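You operate a simulated robot arm through the tools that you are given. There is no shell and no other tool. Be economical: measure what you need, move in short steps, check, and stop when the job is done.

The job below is to be done with a simulated two-armed robot. You get a single attempt, and the scene is never put back.

TASK
Hold the purple board, pull the teal pad off, brush the crust away.
Fine: pad into the red box; the board ends on the teal mat (brush it there, it grips); stand the green brush back where it stood. Set down upright: green brush. What is to be rubbed or washed off counts as gone when no trace of it is left.

Only the result counts: the job must be done as asked and must still hold three seconds after the hand-in. Knocking over, shifting, dropping, spilling or breaking anything else fails it.

THE ROBOT
Two 6-joint arms with two-finger parallel grippers on one trunk, on a base that drives. Base frame: it is fixed to the floor where the robot stands at the start and does not move with it; the origin is under the middle of the robot, x ahead of it, y to its left, z up. Units: mm, rad, N and s.
The left shoulder is at the start at [60, 187, 1147], the right one opposite. Places, roughly: black slab (25x10x9 cm) [500, 200, 400]; clear cover [700, 0, 900]; green brush (5x4x12 cm) [600, -400, 800]; green lever on the box [800, -500, 900]; inside of the red box [700, 100, 800]; red lever on the guide [900, -300, 800]; top of the teal mat [500, -600, 800]; yellow slider on the clamp [800, 100, 800]. Payload 1.57 kg a hand.
Tool frame (each hand has its own): the origin (TCP) lies between the finger pads and is the grasp point; the fingertips stand 30 mm ahead of it; z points along the fingers, y is the line along which they close. Largest opening 110 mm; finger width 24, thickness 12; the body of the gripper, 48 by 112 mm, starts 78 mm behind the TCP.
Orientation is that of the tool frame in the base frame, as [roll, pitch, yaw] about the fixed x, y, z axes, in that order (R = Rz(yaw) Ry(pitch) Rx(roll)). With the fingers straight down and closing along the base's y, the tool's x points along the base's -x, its y along +y and its z along -z.

THE INTERFACE
- The arms move only by the tool drive_tool. It takes "left_rows", "right_rows" or both (then of equal length, played together; a hand with none holds still); each is a list of rows, each a list of 7 numbers: the opening, from 0 (shut) to 1 (fully open), then the shift along the base's x, y, z in mm, then the turn, a rotation vector about the base's x, y, z in rad. In form: [[grip, dx, dy, dz, rx, ry, rz], ...]. A call has 1 to 8 rows; each row is the pose to reach, as a shift and turn from the pose commanded when the call began. A row lasts 0.2 s, in which the tool goes at most 50 mm and 0.15 rad; a call with a longer step from one row to the next is refused whole, and so is a gripper value outside its range. A pose out of reach is approached as far as the arm can. The call stops where the force on the tool passes 40 N (or 10 N more than at its start, if that is more) or the arm is blocked; 0.2 s more then pass. The fingers move at their own pace (about 153 mm/s each) and stop on an object; they squeeze with about 41 N. The grip force told is the motor's: it shows also when the fingers shut on nothing. Time passes only in rows, and 0.2 s behind the last, so rows that repeat a pose let the fingers close. The reply holds the time, the measured pose of the TCP, the force on the tool along the base axes, the opening and the grip force, in the units named above and with some noise, with the torque about the TCP (base axes, N m) and any sound that the robot's microphone picked up.
- Cameras (640 x 400 px; columns grow to the right, rows downward): "scene" is now at [4.4, -21.6, 1679]; the picture's right is [-0.30, -0.95, 0.00], its down [-0.80, 0.25, -0.55] and it looks along [0.52, -0.16, -0.84] (base axes); focal length 296 px, centre (320, 200). "left" rides on the left gripper at [70, -16, -141] in its tool frame; the picture's right is [0.23, 0.97, 0.00], its down [-0.86, 0.20, -0.48] and it looks along [-0.47, 0.11, 0.88] (tool axes); focal length 222 px, centre (320, 200). "right" rides on the right gripper at [70, 16, -141] in its tool frame; the picture's right is [-0.23, 0.97, 0.00], its down [-0.86, -0.20, -0.48] and it looks along [-0.47, -0.11, 0.88] (tool axes); focal length 222 px, centre (320, 200). There is no depth. A picture from a camera that has moved, and an enlarged one, comes with that camera's place and axes in the base frame and with its lens.
- grab_frame(camera): a new picture of that camera. No time passes.
- move_column(by): slides the trunk up (or, below 0, down) by that many mm; the arms and the scene camera ride with it, the base frame stays. It gives what a move gives, with no picture.
- drive_base(legs): drives the robot by 1 to 6 legs, each [ahead, left, turn to the left] in mm, mm and rad, along the robot's own axes; the way and the turn of a leg run together, so that a leg with both is an arc; at most 1500 mm and 3.142 rad a leg. The arms and the cameras ride along, it lands a little off, and it stops where it bumps. It gives what a move gives.
- aim_head(pan, tilt): turns the head with the scene camera to pan (to the left, within 1.501 rad either way) and tilt (down, from -0.506 to 1.204), counted from straight ahead of the robot. It gives what a move gives.
- close_up(camera, box): a new picture of the part [left, top, right, bottom] of that camera's present view, enlarged. No time passes.
- hand_in(): hands the job in; it is judged then, once.

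Go step by step. Nothing tells you exact positions but the pictures and the camera data: compare them with the known pose of the tool, close in by small moves and look again before you grip or let go. The budget is 120 turns and 88 pictures, counting those below and the enlarged ones. Unless the task says otherwise, let go and move clear before handing in, and close with one line.

The tools are called after ">>>" as name(argument=value, ...) on one line, values as JSON. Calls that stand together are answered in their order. drive_tool: Moves the arms, as the interface text tells. Its arguments: {"type":"object","properties":{"left_rows":{"type":"array","items":{"type":"array","items":{"type":"number"}}},"right_rows":{"type":"array","items":{"type":"array","items":{"type":"number"}}}},"required":[]} The other tools are called the same way: move_column (by) slides the trunk up or down; drive_base (legs) drives the base; aim_head (pan, tilt) turns the head that bears the scene camera; grab_frame (camera) takes a picture; close_up (camera, box) takes an enlarged picture of a part of a camera's view; hand_in () hands the job in.

At the start:

```text
time: 0.0
left_eef_pos: [342.6, 27.1, 1178.7]
left_ee_rot: [3.14, 0.001, 3.14]
left_contact_force: [0.3, 0.0, 0.4]
left_torque: [-0.01, 0.01, -0.02]
left_width: 109.8
left_finger_force: 0.2
right_eef_pos: [345.9, -316.0, 1148.7]
right_ee_rot: [3.141, 0.0, 3.141]
right_contact_force: [0.1, 0.6, 0.3]
right_torque: [-0.02, 0.02, -0.02]
right_width: 110.1
right_finger_force: 0.0
trunk travel left (down, up): [-775.0, 215.0]
robot x, y, heading: [-2.6, -1.1, -0.001]
head pan, tilt: [-0.302, 0.991]
```

scene: 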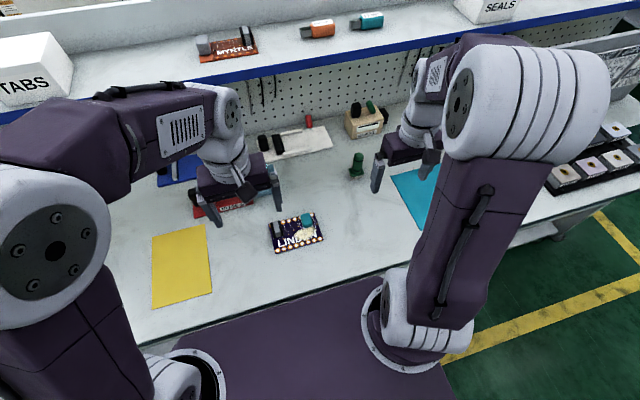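
right: 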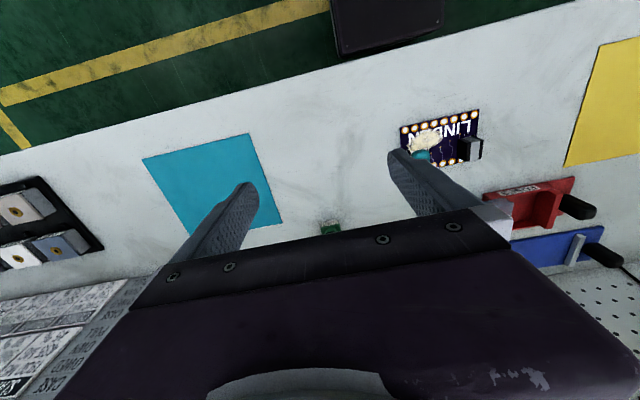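
left: 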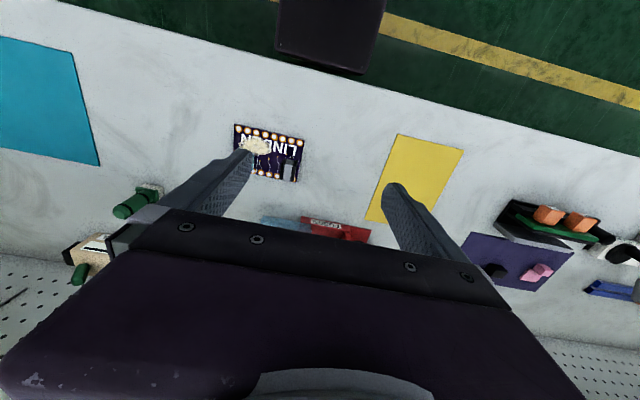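

The board (LINDEN) triangulates to about (446, -76), z≈805, so the worktop is near 800 rather than 420. I'll take closer looks before moving anything.

>>> close_up(camera="scene", box=[140, 90, 460, 290])

>>> close_up(camera="left", box=[180, 90, 420, 240])

>>> close_up(camera="right", box=[320, 70, 640, 270])

```text
2.00 times, centred on (300, 190) of scene
camera zoom: at [4.4, -21.6, 1679.0], right [-0.3, -0.95, 0.0], down [-0.8, 0.25, -0.55], along [0.52, -0.16, -0.84], focal length 593 px, centre (360, 220)
```

zoom: 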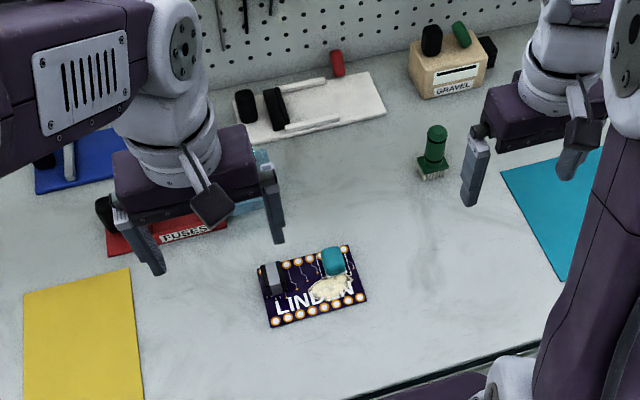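

```text
2.67 times, centred on (300, 165) of left
camera zoom: at [272.7, 11.1, 1320.9], right [-0.23, 0.97, 0.0], down [0.86, 0.2, 0.48], along [0.47, 0.11, -0.88], focal length 592 px, centre (373, 293)
```

zoom: 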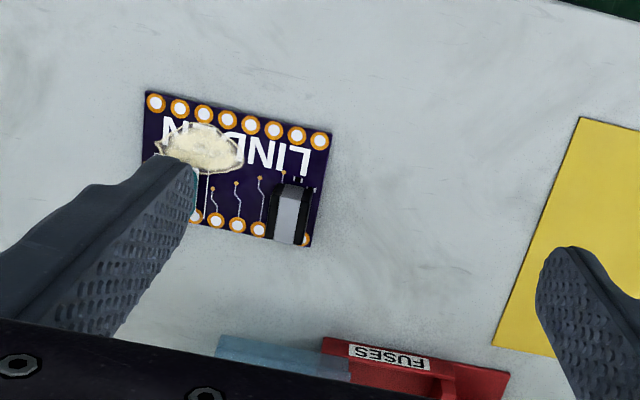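

```text
2.00 times, centred on (480, 170) of right
camera zoom: at [275.1, -299.4, 1290.3], right [0.23, 0.97, 0.0], down [0.86, -0.2, 0.48], along [0.47, -0.11, -0.88], focal length 444 px, centre (0, 260)
```

zoom: 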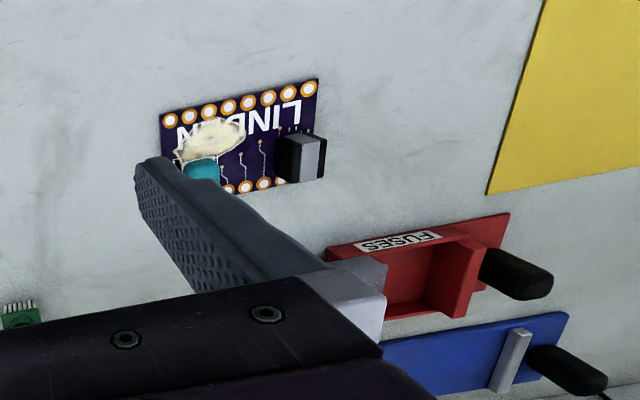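

The board lies label up near the table front, with the teal pad and cream crust at its far right. The red FUSES box has a bluish cover beside it, and the green brush stands to the right. The table edge is at x≈255, so I'll look at the gap in front of the base and at the fixtures.

>>> drive_tool(left_rows=[[1, -40, 30, 30, 0, 0, 0], [1, -80, 60, 60, 0, 0, 0], [1, -110, 95, 80, 0, 0, 0], [1, -110, 140, 90, 0, 0, 0]], right_rows=[[1, -40, -30, 30, 0, 0, 0], [1, -80, -60, 60, 0, 0, 0], [1, -110, -95, 80, 0, 0, 0], [1, -110, -140, 90, 0, 0, 0]])

>>> aim_head(pan=0.0, tilt=0.8)

>>> grab_frame(camera="scene")

```text
refused: row 1 steps farther than a row can; nothing moved
```

```text
time: 0.8
left_eef_pos: [342.1, 26.1, 1178.6]
left_ee_rot: [3.14, 0.001, -3.141]
left_contact_force: [-0.3, -0.3, 0.0]
left_torque: [0.0, -0.04, -0.03]
left_width: 110.2
left_finger_force: 0.0
right_eef_pos: [345.0, -316.8, 1147.9]
right_ee_rot: [3.142, -0.001, 3.141]
right_contact_force: [-0.1, 0.8, -0.1]
right_torque: [0.0, 0.03, -0.03]
right_width: 109.9
right_finger_force: 0.1
trunk travel left (down, up): [-775.0, 215.0]
robot x, y, heading: [2.8, -1.5, 0.001]
head pan, tilt: [0.0, 0.799]
```

```text
81 pictures are left
camera scene: at [18.0, -0.9, 1693.5], right [0.0, -1.0, 0.0], down [-0.72, 0.0, -0.7], along [0.7, 0.0, -0.72], focal length 296 px, centre (320, 200)
```

scene: 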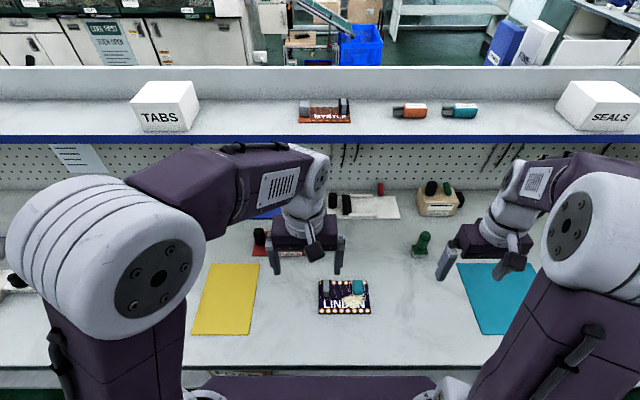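

The view is clear of surprises apart from the shelf across the back. I'll tuck the arms back in smaller steps and look again.

>>> drive_tool(left_rows=[[1, -30, 30, 20, 0, 0, 0], [1, -60, 60, 40, 0, 0, 0], [1, -80, 95, 60, 0, 0, 0], [1, -100, 135, 70, 0, 0, 0]], right_rows=[[1, -30, -30, 20, 0, 0, 0], [1, -60, -60, 40, 0, 0, 0], [1, -80, -95, 60, 0, 0, 0], [1, -100, -135, 70, 0, 0, 0]])

>>> grab_frame(camera="scene")

```text
time: 1.8
left_eef_pos: [251.3, 159.5, 1248.3]
left_ee_rot: [-3.141, -0.003, 3.141]
left_contact_force: [0.0, -1.2, -0.4]
left_torque: [0.03, -0.03, 0.03]
left_width: 109.9
left_finger_force: 0.1
left hand out of reach, approached as far as the arm can: row 4
right_eef_pos: [242.7, -452.0, 1219.7]
right_ee_rot: [-3.141, 0.002, -3.141]
right_contact_force: [-0.2, 0.1, -0.5]
right_torque: [-0.03, 0.0, 0.0]
right_width: 109.9
right_finger_force: 0.1
trunk travel left (down, up): [-775.0, 215.0]
robot x, y, heading: [0.8, -0.1, 0.0]
head pan, tilt: [0.0, 0.799]
```

```text
80 pictures are left
camera scene: at [15.8, -1.8, 1693.6], right [0.0, -1.0, 0.0], down [-0.72, 0.0, -0.7], along [0.7, 0.0, -0.72], focal length 296 px, centre (320, 200)
```

scene: 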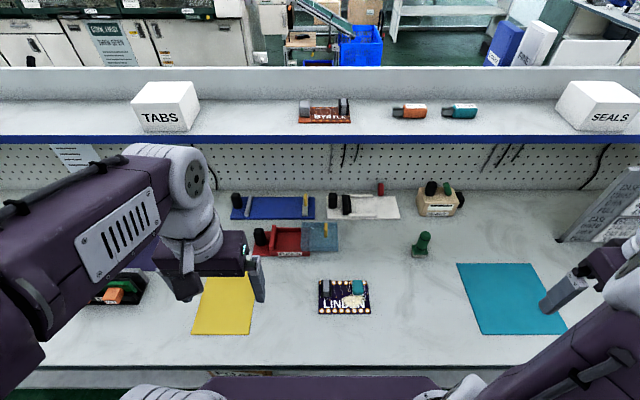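

>>> close_up(camera="scene", box=[220, 175, 400, 330])

>>> close_up(camera="scene", box=[220, 180, 348, 260])

>>> close_up(camera="scene", box=[380, 170, 540, 270])

```text
2.58 times, centred on (310, 252) of scene
camera zoom: at [15.8, -1.8, 1693.6], right [0.0, -1.0, 0.0], down [-0.72, 0.0, -0.7], along [0.7, 0.0, -0.72], focal length 765 px, centre (346, 64)
```

zoom: 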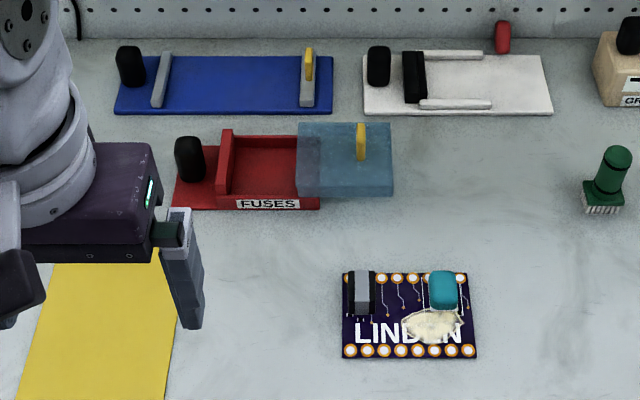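

```text
5.00 times, centred on (284, 220) of scene
camera zoom: at [15.8, -1.8, 1693.6], right [0.0, -1.0, 0.0], down [-0.72, 0.0, -0.7], along [0.7, 0.0, -0.72], focal length 1482 px, centre (500, 100)
```

zoom: 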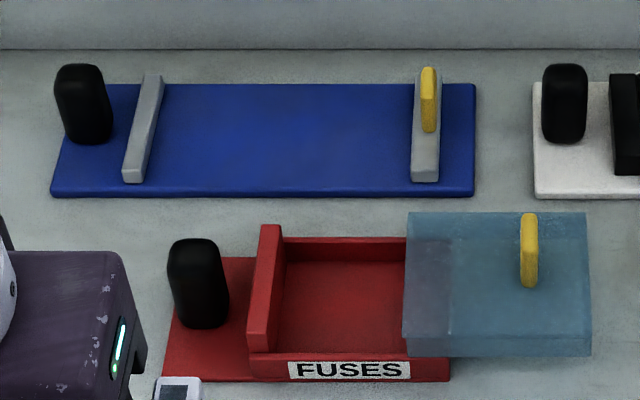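

```text
4.00 times, centred on (460, 220) of scene
camera zoom: at [15.8, -1.8, 1693.6], right [0.0, -1.0, 0.0], down [-0.72, 0.0, -0.7], along [0.7, 0.0, -0.72], focal length 1185 px, centre (-240, 120)
```

zoom: 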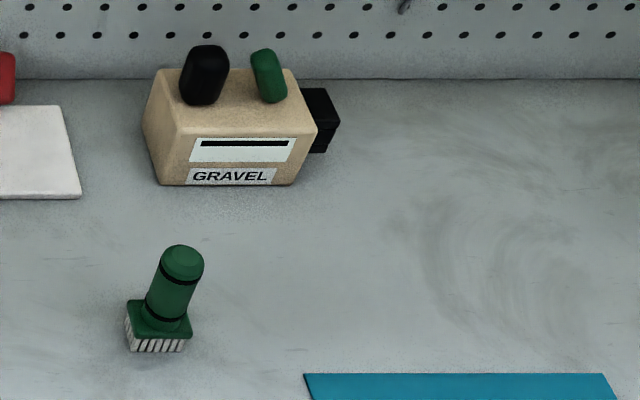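

Layout so far: board centre about (454,-77), 160×110 mm; pad (471,-120); crust (437,-106); red box opening about (660,112); brush (612,-352); mat centre (455,-600). Now I'll drive ahead carefully to bring these into reach.

>>> drive_base(legs=[[120, 0, 0]])

```text
time: 3.0
left_eef_pos: [370.2, 159.9, 1246.8]
left_ee_rot: [-3.14, -0.001, 3.141]
left_contact_force: [-0.6, -0.6, -0.3]
left_torque: [-0.01, 0.01, 0.0]
left_width: 110.1
left_finger_force: 0.1
right_eef_pos: [360.6, -450.4, 1219.8]
right_ee_rot: [-3.141, 0.001, 3.141]
right_contact_force: [0.3, 0.3, 0.4]
right_torque: [-0.02, -0.04, -0.01]
right_width: 110.1
right_finger_force: 0.1
trunk travel left (down, up): [-775.0, 215.0]
robot x, y, heading: [115.4, 0.7, -0.003]
head pan, tilt: [0.0, 0.799]
```

No bump. I'll sidestep right toward the board and lower the column part-way, keeping the crossbar well above the table.

>>> drive_base(legs=[[30, -130, 0]])

>>> move_column(by=-180)

>>> aim_head(pan=0.0, tilt=1.1)

>>> grab_frame(camera="scene")

```text
time: 4.3
left_eef_pos: [394.9, 31.5, 1246.1]
left_ee_rot: [3.141, -0.005, 3.142]
left_contact_force: [0.7, -0.3, -0.2]
left_torque: [0.04, 0.0, -0.01]
left_width: 110.0
left_finger_force: 0.0
right_eef_pos: [387.1, -576.8, 1219.3]
right_ee_rot: [-3.14, -0.004, -3.141]
right_contact_force: [-0.3, -0.5, -0.4]
right_torque: [0.03, 0.02, -0.04]
right_width: 110.1
right_finger_force: 0.1
trunk travel left (down, up): [-775.0, 215.0]
robot x, y, heading: [135.5, -127.3, 0.003]
head pan, tilt: [0.0, 0.799]
```

```text
time: 6.3
left_eef_pos: [392.5, 31.9, 1067.7]
left_ee_rot: [-3.14, -0.001, -3.142]
left_contact_force: [0.6, 0.1, 0.2]
left_torque: [0.0, 0.01, -0.01]
left_width: 109.8
left_finger_force: 0.1
right_eef_pos: [383.4, -576.7, 1039.9]
right_ee_rot: [-3.141, 0.001, -3.141]
right_contact_force: [1.1, -0.4, 0.4]
right_torque: [0.02, 0.04, -0.06]
right_width: 110.0
right_finger_force: 0.0
trunk travel left (down, up): [-595.0, 395.0]
robot x, y, heading: [140.1, -124.3, -0.005]
head pan, tilt: [0.0, 0.799]
```

```text
time: 7.1
left_eef_pos: [393.1, 33.3, 1067.1]
left_ee_rot: [-3.141, -0.004, 3.141]
left_contact_force: [0.3, 0.4, -0.6]
left_torque: [0.01, 0.02, 0.0]
left_width: 109.7
left_finger_force: 0.0
right_eef_pos: [384.5, -577.0, 1039.8]
right_ee_rot: [3.141, -0.001, -3.141]
right_contact_force: [1.1, 1.0, -0.2]
right_torque: [0.01, 0.02, 0.0]
right_width: 109.9
right_finger_force: 0.1
trunk travel left (down, up): [-595.0, 395.0]
robot x, y, heading: [143.2, -125.9, 0.001]
head pan, tilt: [0.0, 1.1]
```

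```text
76 pictures are left
camera scene: at [140.5, -127.7, 1491.9], right [0.0, -1.0, 0.0], down [-0.89, 0.0, -0.45], along [0.45, 0.0, -0.89], focal length 296 px, centre (320, 200)
```

scene: 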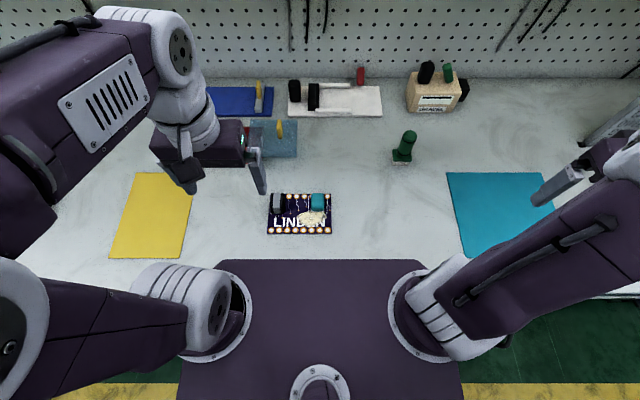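

The board is centred near (450,-76), with the dark block at about (464,-23) and the pad at (468,-122). I'll bring the left hand closer to inspect the board from its wrist camera.

>>> drive_tool(left_rows=[[1, 5, -15, -45, 0, 0, 0], [1, 10, -30, -90, 0, 0, 0], [1, 15, -45, -130, 0, 0, 0]])

>>> grab_frame(camera="left")

>>> close_up(camera="scene", box=[252, 180, 348, 240])

```text
time: 7.9
left_eef_pos: [409.8, -12.0, 937.0]
left_ee_rot: [3.138, -0.002, -3.141]
left_contact_force: [-0.6, 0.5, -0.3]
left_torque: [0.01, 0.01, 0.0]
left_width: 110.1
left_finger_force: 0.0
right_eef_pos: [385.1, -577.6, 1038.7]
right_ee_rot: [-3.141, -0.001, -3.141]
right_contact_force: [0.1, -0.6, -0.2]
right_torque: [0.03, 0.01, 0.0]
right_width: 109.9
right_finger_force: 0.3
trunk travel left (down, up): [-595.0, 395.0]
robot x, y, heading: [139.0, -128.0, -0.0]
head pan, tilt: [0.0, 1.1]
```

```text
75 pictures are left
camera left: at [338.8, -28.2, 1079.5], right [-0.23, 0.97, 0.0], down [0.86, 0.2, 0.48], along [0.46, 0.11, -0.88], focal length 222 px, centre (320, 200)
```

left: 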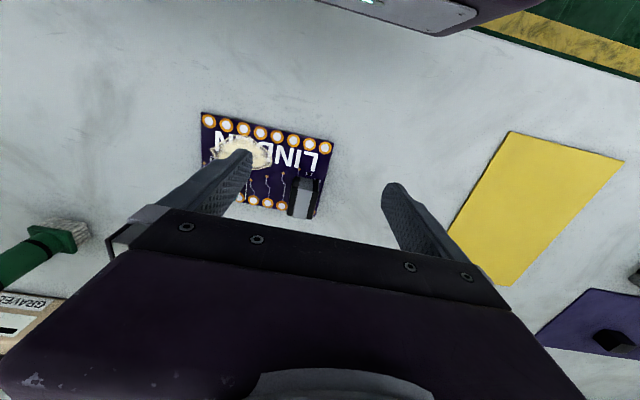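

```text
6.67 times, centred on (300, 210) of scene
camera zoom: at [141.8, -128.4, 1491.8], right [0.0, -1.0, 0.0], down [-0.89, 0.0, -0.45], along [0.45, 0.0, -0.89], focal length 1975 px, centre (453, 133)
```

zoom: 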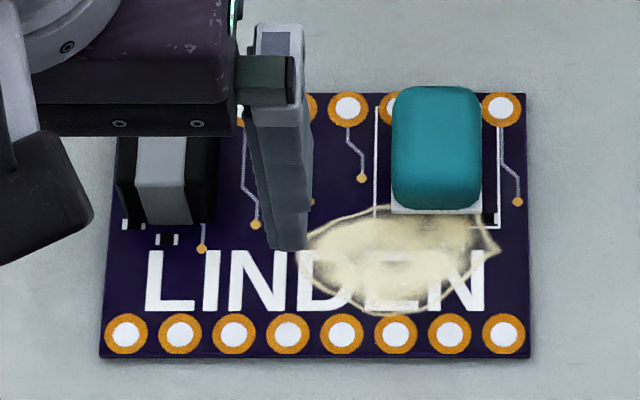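

The dark/grey block on the board's left end (~36 mm wide, near (461,-21)) makes a good handle; the pad is a rounded block at (474,-122). I'll move the left hand above the block.

>>> drive_tool(left_rows=[[1, 25, -5, -20, 0, 0, 0], [1, 52, -9, -40, 0, 0, 0], [1, 52, -9, -40, 0, 0, 0]])

>>> close_up(camera="left", box=[180, 80, 420, 230])

>>> close_up(camera="scene", box=[252, 160, 348, 240])

```text
time: 8.7
left_eef_pos: [460.7, -20.2, 897.7]
left_ee_rot: [3.141, -0.002, 3.14]
left_contact_force: [-0.7, 0.1, -0.7]
left_torque: [-0.01, -0.02, -0.03]
left_width: 110.0
left_finger_force: 0.1
right_eef_pos: [382.8, -577.7, 1039.5]
right_ee_rot: [3.141, 0.001, -3.141]
right_contact_force: [-0.6, -0.2, -0.2]
right_torque: [-0.01, -0.01, 0.01]
right_width: 110.3
right_finger_force: 0.1
trunk travel left (down, up): [-595.0, 395.0]
robot x, y, heading: [137.6, -126.1, -0.003]
head pan, tilt: [0.0, 1.1]
```

```text
2.67 times, centred on (300, 155) of left
camera zoom: at [389.9, -36.0, 1040.5], right [-0.23, 0.97, 0.0], down [0.86, 0.2, 0.48], along [0.46, 0.11, -0.88], focal length 592 px, centre (373, 320)
```

zoom: 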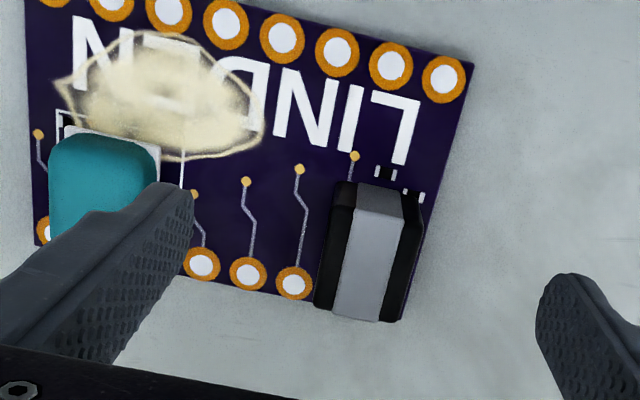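

```text
5.00 times, centred on (300, 200) of scene
camera zoom: at [139.1, -127.5, 1491.8], right [0.0, -1.0, 0.0], down [-0.89, 0.0, -0.45], along [0.45, 0.0, -0.89], focal length 1482 px, centre (420, 200)
```

zoom: 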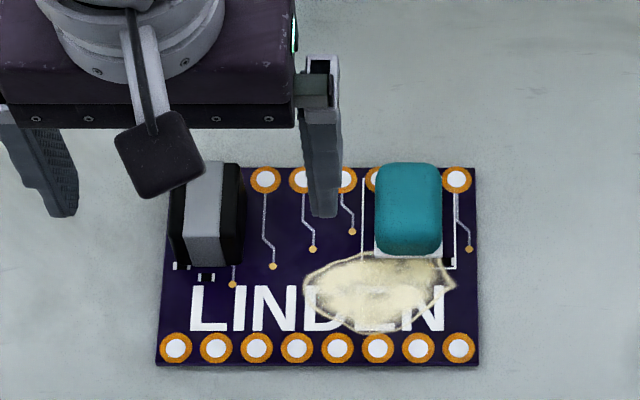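

The block spans x≈450–500 and is centred at y≈-18. I'll descend over it and close.

>>> drive_tool(left_rows=[[1, 14, 2, -10, 0, 0, 0], [1, 14, 2, -35, 0, 0, 0], [1, 14, 2, -51, 0, 0, 0], [1, 14, 2, -51, 0, 0, 0]])

>>> close_up(camera="left", box=[180, 80, 420, 230])

```text
time: 9.7
left_eef_pos: [474.9, -18.0, 847.6]
left_ee_rot: [-3.141, -0.002, -3.141]
left_contact_force: [0.1, -0.7, -0.2]
left_torque: [0.0, 0.02, 0.02]
left_width: 110.0
left_finger_force: 0.1
right_eef_pos: [384.0, -576.7, 1040.5]
right_ee_rot: [-3.141, 0.001, -3.141]
right_contact_force: [0.7, 0.1, -0.3]
right_torque: [0.01, -0.03, -0.01]
right_width: 110.2
right_finger_force: 0.0
trunk travel left (down, up): [-595.0, 395.0]
robot x, y, heading: [142.6, -128.1, -0.001]
head pan, tilt: [0.0, 1.1]
```

```text
2.67 times, centred on (300, 155) of left
camera zoom: at [404.1, -33.9, 989.5], right [-0.23, 0.97, 0.0], down [0.86, 0.2, 0.48], along [0.46, 0.11, -0.88], focal length 592 px, centre (373, 320)
```

zoom: 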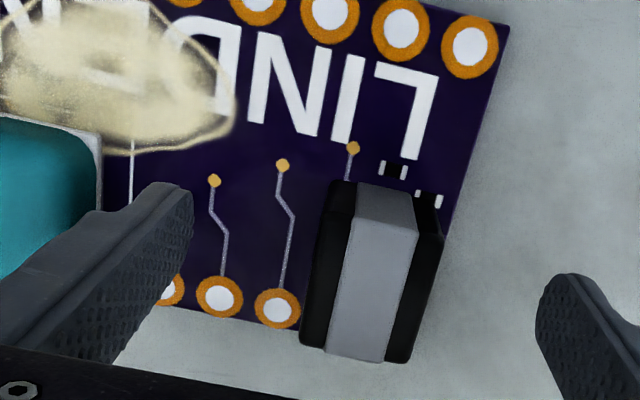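

Well centred. I'll go 5 mm lower and close on the block.

>>> drive_tool(left_rows=[[1, 0, 0, -5, 0, 0, 0], [0.3, 0, 0, -5, 0, 0, 0], [0, 0, 0, -5, 0, 0, 0], [0, 0, 0, -5, 0, 0, 0]])

>>> close_up(camera="left", box=[180, 80, 420, 230])

```text
time: 10.7
left_eef_pos: [473.7, -19.5, 841.4]
left_ee_rot: [3.14, -0.004, -3.141]
left_contact_force: [-0.7, -0.9, 0.0]
left_torque: [0.0, -0.04, -0.01]
left_width: 33.2
left_finger_force: 40.8
right_eef_pos: [384.0, -578.0, 1040.1]
right_ee_rot: [-3.141, 0.0, -3.14]
right_contact_force: [0.6, -0.1, -1.3]
right_torque: [0.02, -0.03, -0.02]
right_width: 109.9
right_finger_force: 0.0
trunk travel left (down, up): [-595.0, 395.0]
robot x, y, heading: [141.7, -127.7, -0.003]
head pan, tilt: [0.0, 1.1]
```

```text
2.67 times, centred on (300, 155) of left
camera zoom: at [404.2, -34.1, 984.6], right [-0.23, 0.97, 0.0], down [0.86, 0.2, 0.48], along [0.46, 0.11, -0.88], focal length 592 px, centre (373, 320)
```

zoom: 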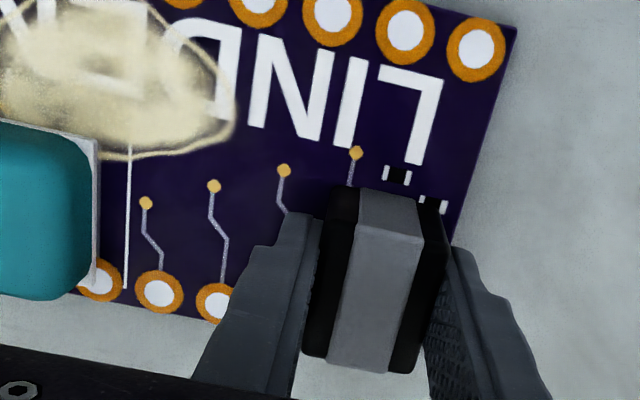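

Block gripped (33 mm). Now I'll bring the right hand over, turned 90° so its fingers close along x on the pad.

>>> drive_tool(right_rows=[[1, 10, 40, -8, 0, 0, 0.14], [1, 20, 80, -16, 0, 0, 0.28], [1, 30, 120, -24, 0, 0, 0.42], [1, 40, 160, -32, 0, 0, 0.56], [1, 50, 200, -40, 0, 0, 0.7], [1, 60, 240, -48, 0, 0, 0.84], [1, 70, 280, -56, 0, 0, 0.98], [1, 75, 310, -60, 0, 0, 1.12]])

>>> drive_tool(right_rows=[[1, 5, 20, -10, 0, 0, 0.14], [1, 10, 40, -20, 0, 0, 0.28], [1, 15, 60, -30, 0, 0, 0.42], [1, 15, 80, -30, 0, 0, 0.45]])

>>> grab_frame(camera="scene")

>>> grab_frame(camera="right")

```text
time: 12.5
left_eef_pos: [474.5, -19.8, 841.8]
left_ee_rot: [3.14, -0.004, 3.141]
left_contact_force: [0.0, -1.2, -0.1]
left_torque: [-0.04, 0.01, -0.01]
left_width: 33.3
left_finger_force: 40.9
right_eef_pos: [459.5, -266.9, 979.3]
right_ee_rot: [-3.141, 0.0, -2.02]
right_contact_force: [0.1, 0.4, -0.3]
right_torque: [-0.01, 0.0, 0.0]
right_width: 110.0
right_finger_force: 0.0
trunk travel left (down, up): [-595.0, 395.0]
robot x, y, heading: [140.1, -124.1, -0.004]
head pan, tilt: [0.0, 1.1]
```

```text
time: 13.5
left_eef_pos: [473.2, -19.2, 840.8]
left_ee_rot: [-3.142, -0.002, -3.14]
left_contact_force: [0.4, -0.3, -0.7]
left_torque: [0.08, 0.01, -0.03]
left_width: 32.9
left_finger_force: 40.8
right_eef_pos: [473.4, -186.5, 948.9]
right_ee_rot: [-3.141, 0.001, -1.571]
right_contact_force: [0.7, 0.3, 0.3]
right_torque: [-0.01, -0.01, 0.01]
right_width: 110.1
right_finger_force: 0.1
trunk travel left (down, up): [-595.0, 395.0]
robot x, y, heading: [141.1, -125.6, -0.0]
head pan, tilt: [0.0, 1.1]
```

```text
69 pictures are left
camera scene: at [140.5, -127.1, 1491.8], right [0.0, -1.0, 0.0], down [-0.89, 0.0, -0.45], along [0.45, 0.0, -0.89], focal length 296 px, centre (320, 200)
```

scene: 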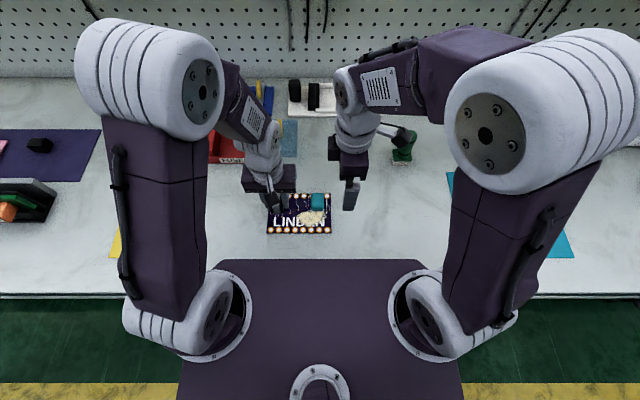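

```text
68 pictures are left
camera right: at [457.7, -254.9, 1091.0], right [-0.97, 0.23, 0.0], down [0.2, 0.86, 0.48], along [0.11, 0.47, -0.88], focal length 222 px, centre (320, 200)
```

right: 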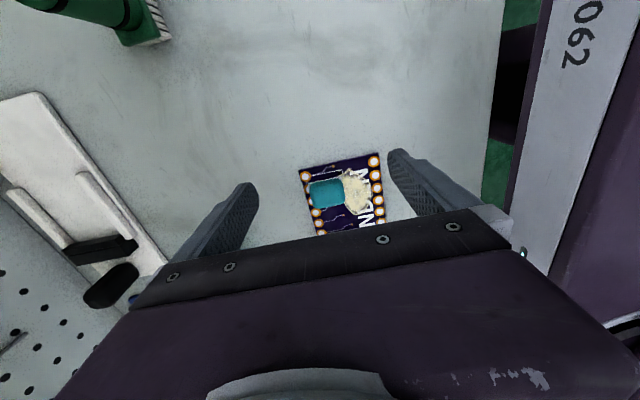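

Pad triangulates to about (480,-122). I'll move over it and look again.

>>> drive_tool(right_rows=[[1, 3, 30, -15, 0, 0, 0], [1, 6, 64, -35, 0, 0, 0], [1, 6, 64, -60, 0, 0, 0]])

>>> close_up(camera="right", box=[210, 90, 450, 240])

>>> close_up(camera="scene", box=[252, 160, 380, 240])

```text
time: 14.3
left_eef_pos: [473.5, -18.9, 840.8]
left_ee_rot: [3.141, -0.003, -3.141]
left_contact_force: [0.3, 0.5, -0.5]
left_torque: [0.02, -0.04, 0.0]
left_width: 32.9
left_finger_force: 41.2
right_eef_pos: [480.3, -121.8, 889.8]
right_ee_rot: [3.141, -0.001, -1.573]
right_contact_force: [-0.9, 0.4, 0.2]
right_torque: [-0.01, 0.01, -0.01]
right_width: 110.1
right_finger_force: 0.0
trunk travel left (down, up): [-595.0, 395.0]
robot x, y, heading: [142.4, -126.6, 0.001]
head pan, tilt: [0.0, 1.1]
```

```text
2.67 times, centred on (330, 165) of right
camera zoom: at [462.9, -191.0, 1031.2], right [-0.97, 0.23, 0.0], down [0.2, 0.85, 0.48], along [0.11, 0.47, -0.88], focal length 592 px, centre (293, 293)
```

zoom: 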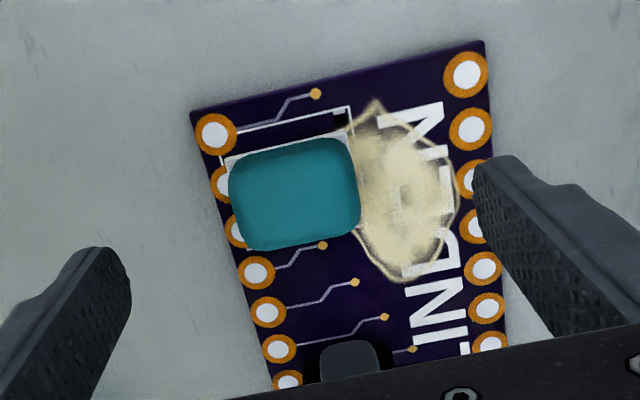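

```text
5.00 times, centred on (316, 200) of scene
camera zoom: at [140.7, -127.8, 1491.8], right [0.0, -1.0, 0.0], down [-0.89, 0.0, -0.45], along [0.45, 0.0, -0.89], focal length 1482 px, centre (340, 200)
```

zoom: 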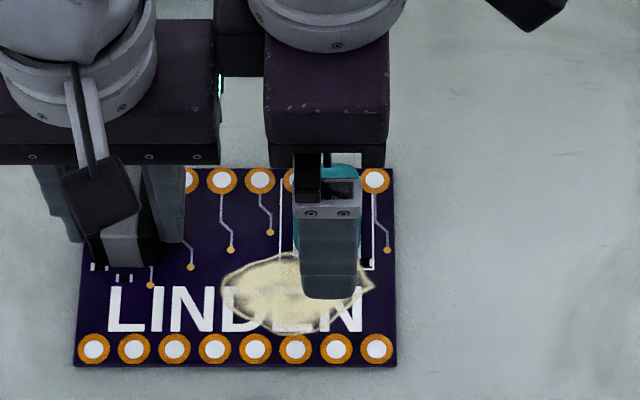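

Well aligned. I'll descend to tips ~10 mm above the board and close on the pad.

>>> drive_tool(right_rows=[[1, -2, 0, -25, 0, 0, 0], [1, -2, 0, -45, 0, 0, 0], [0.4, -2, 0, -45, 0, 0, 0], [0, -2, 0, -45, 0, 0, 0], [0, -2, 0, -45, 0, 0, 0]])

>>> close_up(camera="right", box=[210, 90, 450, 240])

```text
time: 15.5
left_eef_pos: [474.4, -19.0, 843.2]
left_ee_rot: [-3.142, -0.003, -3.141]
left_contact_force: [-0.4, -0.9, 1.1]
left_torque: [0.0, -0.03, 0.0]
left_width: 33.1
left_finger_force: 40.6
right_eef_pos: [477.2, -122.4, 843.6]
right_ee_rot: [-3.14, -0.001, -1.572]
right_contact_force: [-0.4, 0.8, -0.6]
right_torque: [-0.01, 0.01, -0.06]
right_width: 44.6
right_finger_force: 41.2
trunk travel left (down, up): [-595.0, 395.0]
robot x, y, heading: [142.1, -128.8, -0.002]
head pan, tilt: [0.0, 1.1]
```

```text
2.67 times, centred on (330, 165) of right
camera zoom: at [460.2, -191.7, 986.0], right [-0.97, 0.23, 0.0], down [0.2, 0.85, 0.48], along [0.11, 0.47, -0.88], focal length 592 px, centre (293, 293)
```

zoom: 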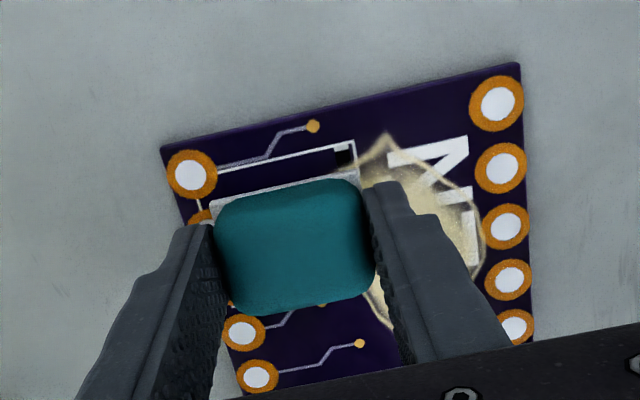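

Pad gripped (44.6 mm). Pulling straight up slowly while the left hand holds the board.

>>> drive_tool(right_rows=[[0, 0, 0, 3, 0, 0, 0], [0, 0, 0, 6, 0, 0, 0], [0, 0, 0, 10, 0, 0, 0], [0, 0, 0, 15, 0, 0, 0], [0, 0, 0, 20, 0, 0, 0]])

>>> close_up(camera="right", box=[210, 90, 450, 240])

```text
time: 16.7
left_eef_pos: [474.1, -18.7, 842.4]
left_ee_rot: [3.141, -0.003, 3.141]
left_contact_force: [0.3, -0.1, 0.1]
left_torque: [-0.03, 0.0, 0.0]
left_width: 32.9
left_finger_force: 41.3
right_eef_pos: [478.3, -123.1, 864.3]
right_ee_rot: [3.141, 0.001, -1.572]
right_contact_force: [0.0, -0.2, 0.1]
right_torque: [-0.01, 0.06, -0.02]
right_width: 44.8
right_finger_force: 40.8
trunk travel left (down, up): [-595.0, 395.0]
robot x, y, heading: [139.1, -128.3, -0.001]
head pan, tilt: [0.0, 1.1]
```

```text
2.67 times, centred on (330, 165) of right
camera zoom: at [461.4, -192.2, 1006.0], right [-0.97, 0.23, 0.0], down [0.2, 0.85, 0.48], along [0.11, 0.47, -0.88], focal length 592 px, centre (293, 293)
```

zoom: 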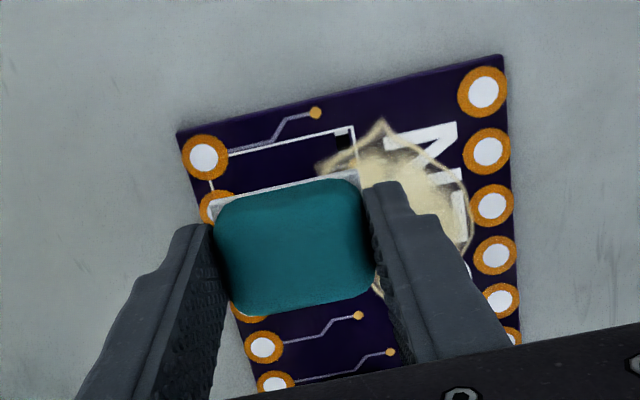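

The pad has come off with its white backing. I'll raise it, then let go of the board with the left hand and back the left arm away.

>>> drive_tool(left_rows=[[0, 0, 0, 0, 0, 0, 0], [0, 0, 0, 0, 0, 0, 0], [0.5, 0, 0, 0, 0, 0, 0], [1, 0, 0, 0, 0, 0, 0], [1, 0, 0, 40, 0, 0, 0], [1, 0, 15, 80, 0, 0, 0], [1, -30, 30, 115, 0, 0, 0]], right_rows=[[0, 0, 0, 30, 0, 0, 0], [0, 0, 0, 70, 0, 0, 0], [0, 0, 0, 100, 0, 0, 0], [0, 0, -10, 120, 0, 0, 0], [0, 0, -30, 120, 0, 0, 0], [0, 0, -60, 120, 0, 0, 0], [0, 0, -90, 120, 0, 0, 0]])

>>> grab_frame(camera="scene")

```text
time: 18.3
left_eef_pos: [441.2, 10.9, 958.4]
left_ee_rot: [3.139, -0.001, 3.141]
left_contact_force: [-0.3, -0.4, 1.0]
left_torque: [0.03, -0.03, 0.01]
left_width: 110.0
left_finger_force: 0.0
right_eef_pos: [475.8, -214.2, 984.9]
right_ee_rot: [-3.139, 0.0, -1.57]
right_contact_force: [0.0, 0.7, -0.3]
right_torque: [0.04, -0.03, 0.03]
right_width: 44.6
right_finger_force: 40.6
trunk travel left (down, up): [-595.0, 395.0]
robot x, y, heading: [140.5, -130.2, -0.0]
head pan, tilt: [0.0, 1.1]
```

```text
63 pictures are left
camera scene: at [137.1, -128.2, 1491.8], right [0.0, -1.0, 0.0], down [-0.89, 0.0, -0.46], along [0.46, 0.0, -0.89], focal length 296 px, centre (320, 200)
```

scene: 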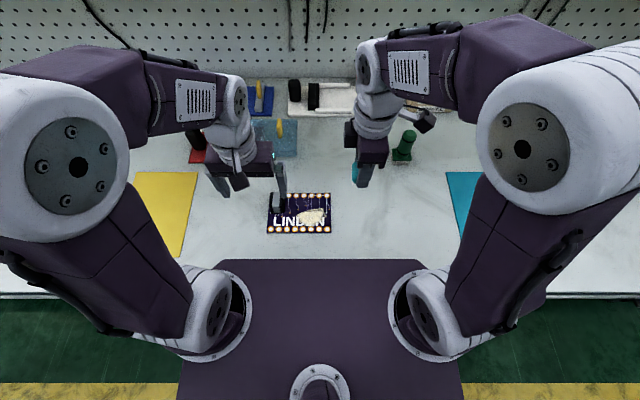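

The board stayed put and the pad is in the right hand. Before reaching deep I'll check where the shelf front is from this new viewpoint.

>>> aim_head(pan=0.0, tilt=0.6)

>>> grab_frame(camera="scene")

```text
time: 19.3
left_eef_pos: [443.5, 10.6, 956.7]
left_ee_rot: [-3.141, -0.002, 3.141]
left_contact_force: [0.2, -0.3, -0.7]
left_torque: [0.01, 0.01, -0.03]
left_width: 110.2
left_finger_force: 0.1
right_eef_pos: [477.2, -213.4, 984.4]
right_ee_rot: [3.141, 0.0, -1.572]
right_contact_force: [0.1, -0.2, -1.0]
right_torque: [0.01, 0.0, -0.01]
right_width: 44.5
right_finger_force: 41.1
trunk travel left (down, up): [-595.0, 395.0]
robot x, y, heading: [142.7, -125.0, -0.004]
head pan, tilt: [0.0, 0.6]
```

```text
62 pictures are left
camera scene: at [165.3, -127.7, 1530.4], right [0.0, -1.0, 0.0], down [-0.57, 0.0, -0.82], along [0.82, 0.0, -0.57], focal length 296 px, centre (320, 200)
```

scene: 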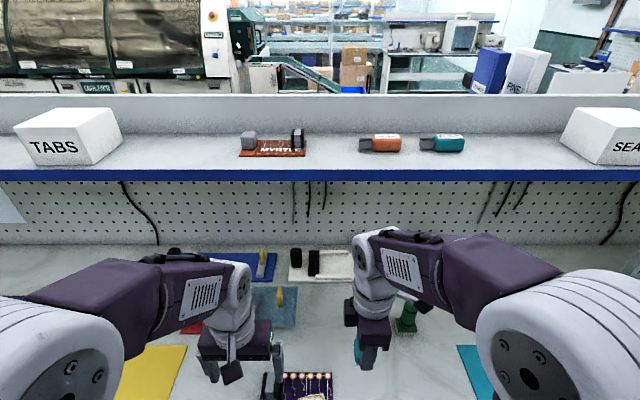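

The shelf front is at about x≈740, z≈1190, so wrists must stay in front of it or below it. I'll drive left so the right hand lines up with the red box.

>>> drive_base(legs=[[0, 325, 0]])

>>> aim_head(pan=0.0, tilt=0.9)

>>> grab_frame(camera="scene")

>>> grab_frame(camera="right")

```text
time: 21.4
left_eef_pos: [442.6, 336.8, 955.8]
left_ee_rot: [-3.141, -0.004, 3.141]
left_contact_force: [0.7, 0.3, 1.0]
left_torque: [-0.01, 0.0, 0.03]
left_width: 110.0
left_finger_force: 0.0
right_eef_pos: [477.0, 113.1, 984.3]
right_ee_rot: [3.141, 0.0, -1.571]
right_contact_force: [0.5, 0.0, 0.1]
right_torque: [-0.01, 0.01, 0.02]
right_width: 44.5
right_finger_force: 40.9
trunk travel left (down, up): [-595.0, 395.0]
robot x, y, heading: [139.5, 202.0, 0.002]
head pan, tilt: [0.0, 0.6]
```

```text
time: 22.2
left_eef_pos: [444.3, 338.5, 956.6]
left_ee_rot: [3.141, -0.004, 3.14]
left_contact_force: [-0.3, -0.5, 0.6]
left_torque: [0.04, -0.03, 0.02]
left_width: 109.9
left_finger_force: 0.0
right_eef_pos: [477.8, 113.5, 984.5]
right_ee_rot: [3.141, 0.001, -1.57]
right_contact_force: [1.1, 0.6, -0.4]
right_torque: [-0.03, -0.01, -0.01]
right_width: 44.5
right_finger_force: 41.1
trunk travel left (down, up): [-595.0, 395.0]
robot x, y, heading: [139.5, 198.6, 0.0]
head pan, tilt: [0.0, 0.901]
```

```text
61 pictures are left
camera scene: at [152.9, 199.3, 1505.7], right [0.0, -1.0, 0.0], down [-0.78, 0.0, -0.62], along [0.62, 0.0, -0.78], focal length 296 px, centre (320, 200)
```

scene: 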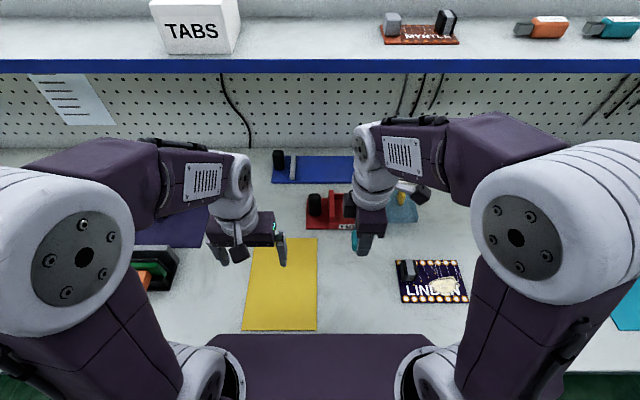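

```text
60 pictures are left
camera right: at [460.9, 44.5, 1125.8], right [-0.97, 0.23, 0.0], down [0.2, 0.85, 0.48], along [0.11, 0.47, -0.88], focal length 222 px, centre (320, 200)
```

right: 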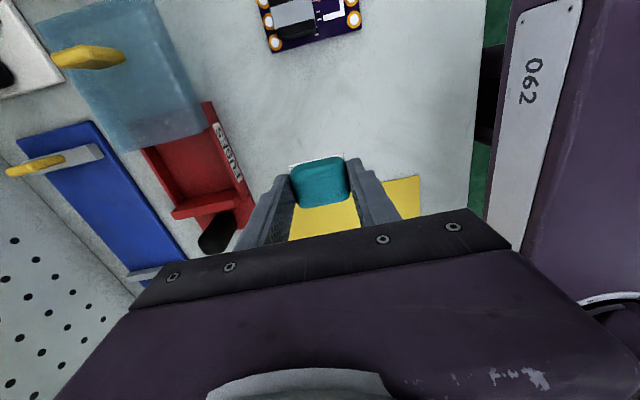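

The box opening is at about (666,117). I'll extend the right hand forward over it, watching the reach.

>>> drive_tool(right_rows=[[0, 45, 1, 0, 0, 0, 0], [0, 90, 2, 0, 0, 0, 0], [0, 135, 3, 0, 0, 0, 0], [0, 165, 3, -5, 0, 0, 0], [0, 188, 3, -20, 0, 0, 0]])

>>> grab_frame(camera="right")

>>> grab_frame(camera="scene")

```text
time: 23.4
left_eef_pos: [443.9, 337.4, 956.8]
left_ee_rot: [-3.141, -0.004, 3.141]
left_contact_force: [-0.2, -0.4, 0.6]
left_torque: [0.02, 0.0, 0.0]
left_width: 109.9
left_finger_force: 0.1
right_eef_pos: [666.9, 118.3, 962.5]
right_ee_rot: [3.139, 0.0, -1.573]
right_contact_force: [-0.1, 0.1, -0.8]
right_torque: [-0.01, 0.0, 0.0]
right_width: 44.7
right_finger_force: 40.7
trunk travel left (down, up): [-595.0, 395.0]
robot x, y, heading: [142.2, 203.1, -0.002]
head pan, tilt: [0.0, 0.901]
```

```text
59 pictures are left
camera right: at [650.3, 48.3, 1105.7], right [-0.97, 0.23, 0.0], down [0.2, 0.85, 0.48], along [0.11, 0.47, -0.88], focal length 222 px, centre (320, 200)
```

right: 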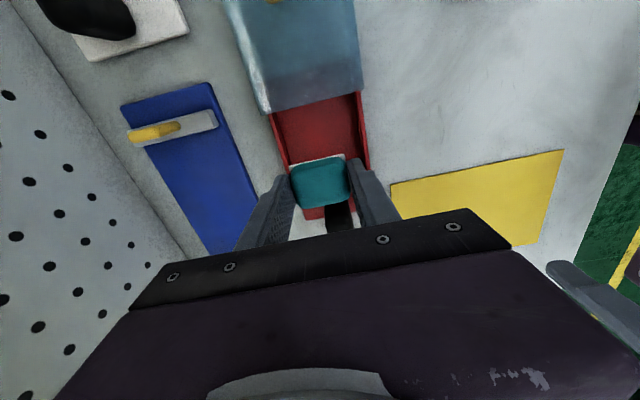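

```text
58 pictures are left
camera scene: at [154.1, 199.5, 1505.6], right [0.0, -1.0, 0.0], down [-0.78, 0.0, -0.62], along [0.62, 0.0, -0.78], focal length 296 px, centre (320, 200)
```

scene: 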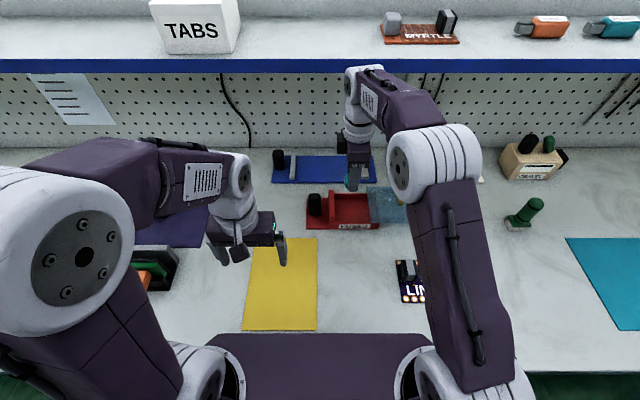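

Reach is fine. The opening is centred at about (660,115); I'll shift slightly and descend over it.

>>> drive_tool(right_rows=[[0, -6, -3, -30, 0, 0, 0], [0, -6, -3, -60, 0, 0, 0], [0, -6, -3, -84, 0, 0, 0], [0, -6, -3, -84, 0, 0, 0]])

>>> grab_frame(camera="right")

>>> close_up(camera="scene", box=[280, 130, 440, 230])

```text
time: 24.4
left_eef_pos: [443.5, 337.5, 956.9]
left_ee_rot: [-3.141, -0.003, 3.141]
left_contact_force: [-0.1, 0.4, -0.1]
left_torque: [0.01, -0.04, 0.02]
left_width: 110.2
left_finger_force: 0.0
right_eef_pos: [660.0, 114.7, 879.6]
right_ee_rot: [-3.141, 0.001, -1.57]
right_contact_force: [-0.2, -0.1, 0.2]
right_torque: [0.03, 0.01, -0.02]
right_width: 44.7
right_finger_force: 41.2
trunk travel left (down, up): [-595.0, 395.0]
robot x, y, heading: [141.3, 197.4, 0.003]
head pan, tilt: [0.0, 0.901]
```

```text
57 pictures are left
camera right: at [642.8, 45.3, 1021.6], right [-0.97, 0.23, 0.0], down [0.2, 0.85, 0.48], along [0.11, 0.47, -0.88], focal length 222 px, centre (320, 200)
```

right: 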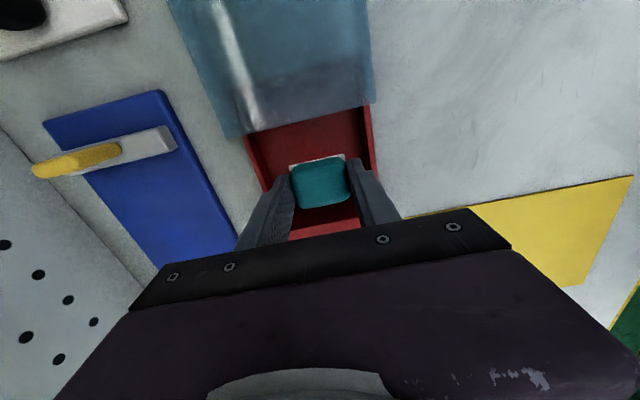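

```text
4.00 times, centred on (360, 180) of scene
camera zoom: at [152.7, 199.6, 1505.6], right [0.0, -1.0, 0.0], down [-0.78, 0.0, -0.62], along [0.62, 0.0, -0.78], focal length 1185 px, centre (160, 280)
```

zoom: 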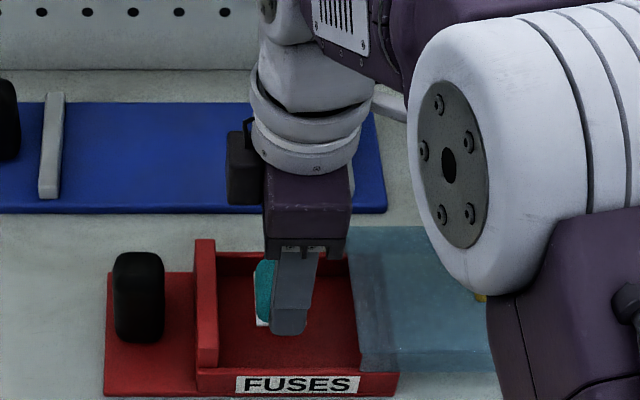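

Pad sits centrally over the open compartment. Lowering a little and releasing with a small opening, then rising.

>>> drive_tool(right_rows=[[0, 0, 0, -10, 0, 0, 0], [0, 0, 0, -18, 0, 0, 0], [0.5, 0, 0, -18, 0, 0, 0], [0.52, 0, 0, -18, 0, 0, 0], [0.52, 0, 0, 10, 0, 0, 0], [0.52, 0, 0, 50, 0, 0, 0], [0.52, 0, 0, 90, 0, 0, 0]])

>>> close_up(camera="right", box=[200, 60, 440, 230])

```text
time: 26.0
left_eef_pos: [444.4, 338.3, 955.6]
left_ee_rot: [-3.139, -0.002, -3.141]
left_contact_force: [0.3, 0.1, 0.0]
left_torque: [-0.01, -0.03, 0.0]
left_width: 109.9
left_finger_force: 0.2
right_eef_pos: [659.5, 113.2, 970.7]
right_ee_rot: [-3.141, 0.0, -1.571]
right_contact_force: [0.4, -0.4, 0.0]
right_torque: [-0.01, -0.02, 0.03]
right_width: 57.2
right_finger_force: 0.1
trunk travel left (down, up): [-595.0, 395.0]
robot x, y, heading: [141.0, 198.9, 0.003]
head pan, tilt: [0.0, 0.901]
```

```text
2.35 times, centred on (320, 145) of right
camera zoom: at [642.1, 44.4, 1111.6], right [-0.97, 0.23, 0.0], down [0.2, 0.85, 0.48], along [0.11, 0.47, -0.88], focal length 523 px, centre (320, 329)
```

zoom: 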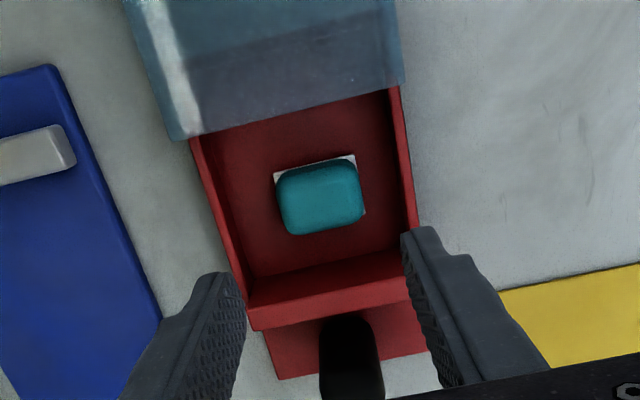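

The pad lies in the red box. I'll retract the right hand and drive back to the board.

>>> drive_tool(right_rows=[[0.6, -45, 0, 15, 0, 0, 0], [0.7, -90, 0, 25, 0, 0, 0], [0.8, -135, 0, 25, 0, 0, 0], [1, -180, 0, 25, 0, 0, 0], [1, -190, -45, 25, 0, 0, 0], [1, -190, -90, 25, 0, 0, 0], [1, -190, -120, 25, 0, 0, 0]])

>>> drive_base(legs=[[0, -328, 0]])

>>> aim_head(pan=0.0, tilt=1.1)

>>> grab_frame(camera="scene")

>>> grab_frame(camera="left")

```text
time: 27.6
left_eef_pos: [444.4, 336.4, 956.9]
left_ee_rot: [3.142, -0.004, -3.141]
left_contact_force: [-0.1, 0.8, 0.0]
left_torque: [0.04, -0.03, 0.0]
left_width: 110.0
left_finger_force: 0.1
right_eef_pos: [469.5, -8.0, 996.0]
right_ee_rot: [3.141, 0.0, -1.571]
right_contact_force: [-0.4, -0.3, 0.2]
right_torque: [0.01, 0.01, 0.0]
right_width: 109.9
right_finger_force: 0.1
trunk travel left (down, up): [-595.0, 395.0]
robot x, y, heading: [142.0, 201.1, -0.003]
head pan, tilt: [0.0, 0.901]
```

```text
time: 29.8
left_eef_pos: [444.1, 11.7, 957.0]
left_ee_rot: [3.139, -0.003, 3.141]
left_contact_force: [0.3, 0.3, 0.3]
left_torque: [0.0, -0.01, 0.01]
left_width: 110.0
left_finger_force: 0.1
right_eef_pos: [469.9, -332.7, 996.0]
right_ee_rot: [-3.14, -0.001, -1.569]
right_contact_force: [0.0, -0.1, 0.2]
right_torque: [0.02, -0.02, -0.02]
right_width: 110.0
right_finger_force: 0.2
trunk travel left (down, up): [-595.0, 395.0]
robot x, y, heading: [140.2, -123.8, 0.001]
head pan, tilt: [0.0, 0.901]
```

```text
time: 30.5
left_eef_pos: [442.8, 11.9, 956.3]
left_ee_rot: [-3.141, -0.003, 3.14]
left_contact_force: [0.3, -0.1, -0.2]
left_torque: [-0.02, -0.02, 0.02]
left_width: 110.2
left_finger_force: 0.2
right_eef_pos: [470.7, -331.7, 994.9]
right_ee_rot: [3.141, -0.001, -1.571]
right_contact_force: [0.7, -0.1, 1.0]
right_torque: [0.0, -0.03, 0.01]
right_width: 110.0
right_finger_force: 0.2
trunk travel left (down, up): [-595.0, 395.0]
robot x, y, heading: [138.5, -128.3, 0.0]
head pan, tilt: [0.0, 1.1]
```

```text
54 pictures are left
camera scene: at [140.4, -126.6, 1491.8], right [0.0, -1.0, 0.0], down [-0.89, 0.0, -0.45], along [0.45, 0.0, -0.89], focal length 296 px, centre (320, 200)
```

scene: 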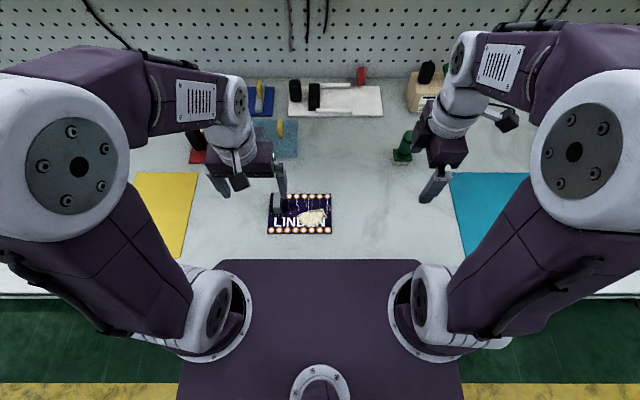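

```text
53 pictures are left
camera left: at [373.7, -3.1, 1099.8], right [-0.23, 0.97, 0.0], down [0.86, 0.2, 0.48], along [0.46, 0.11, -0.88], focal length 222 px, centre (320, 200)
```

left: 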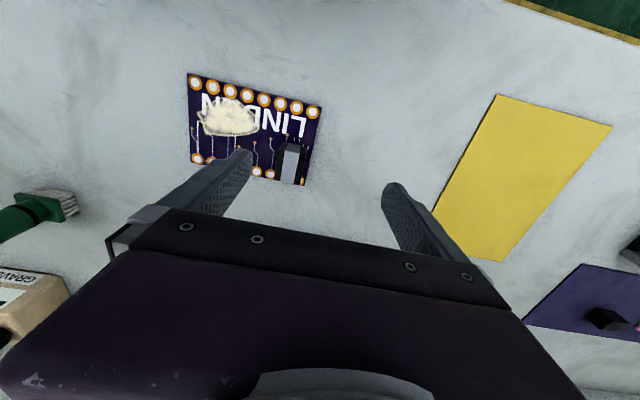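

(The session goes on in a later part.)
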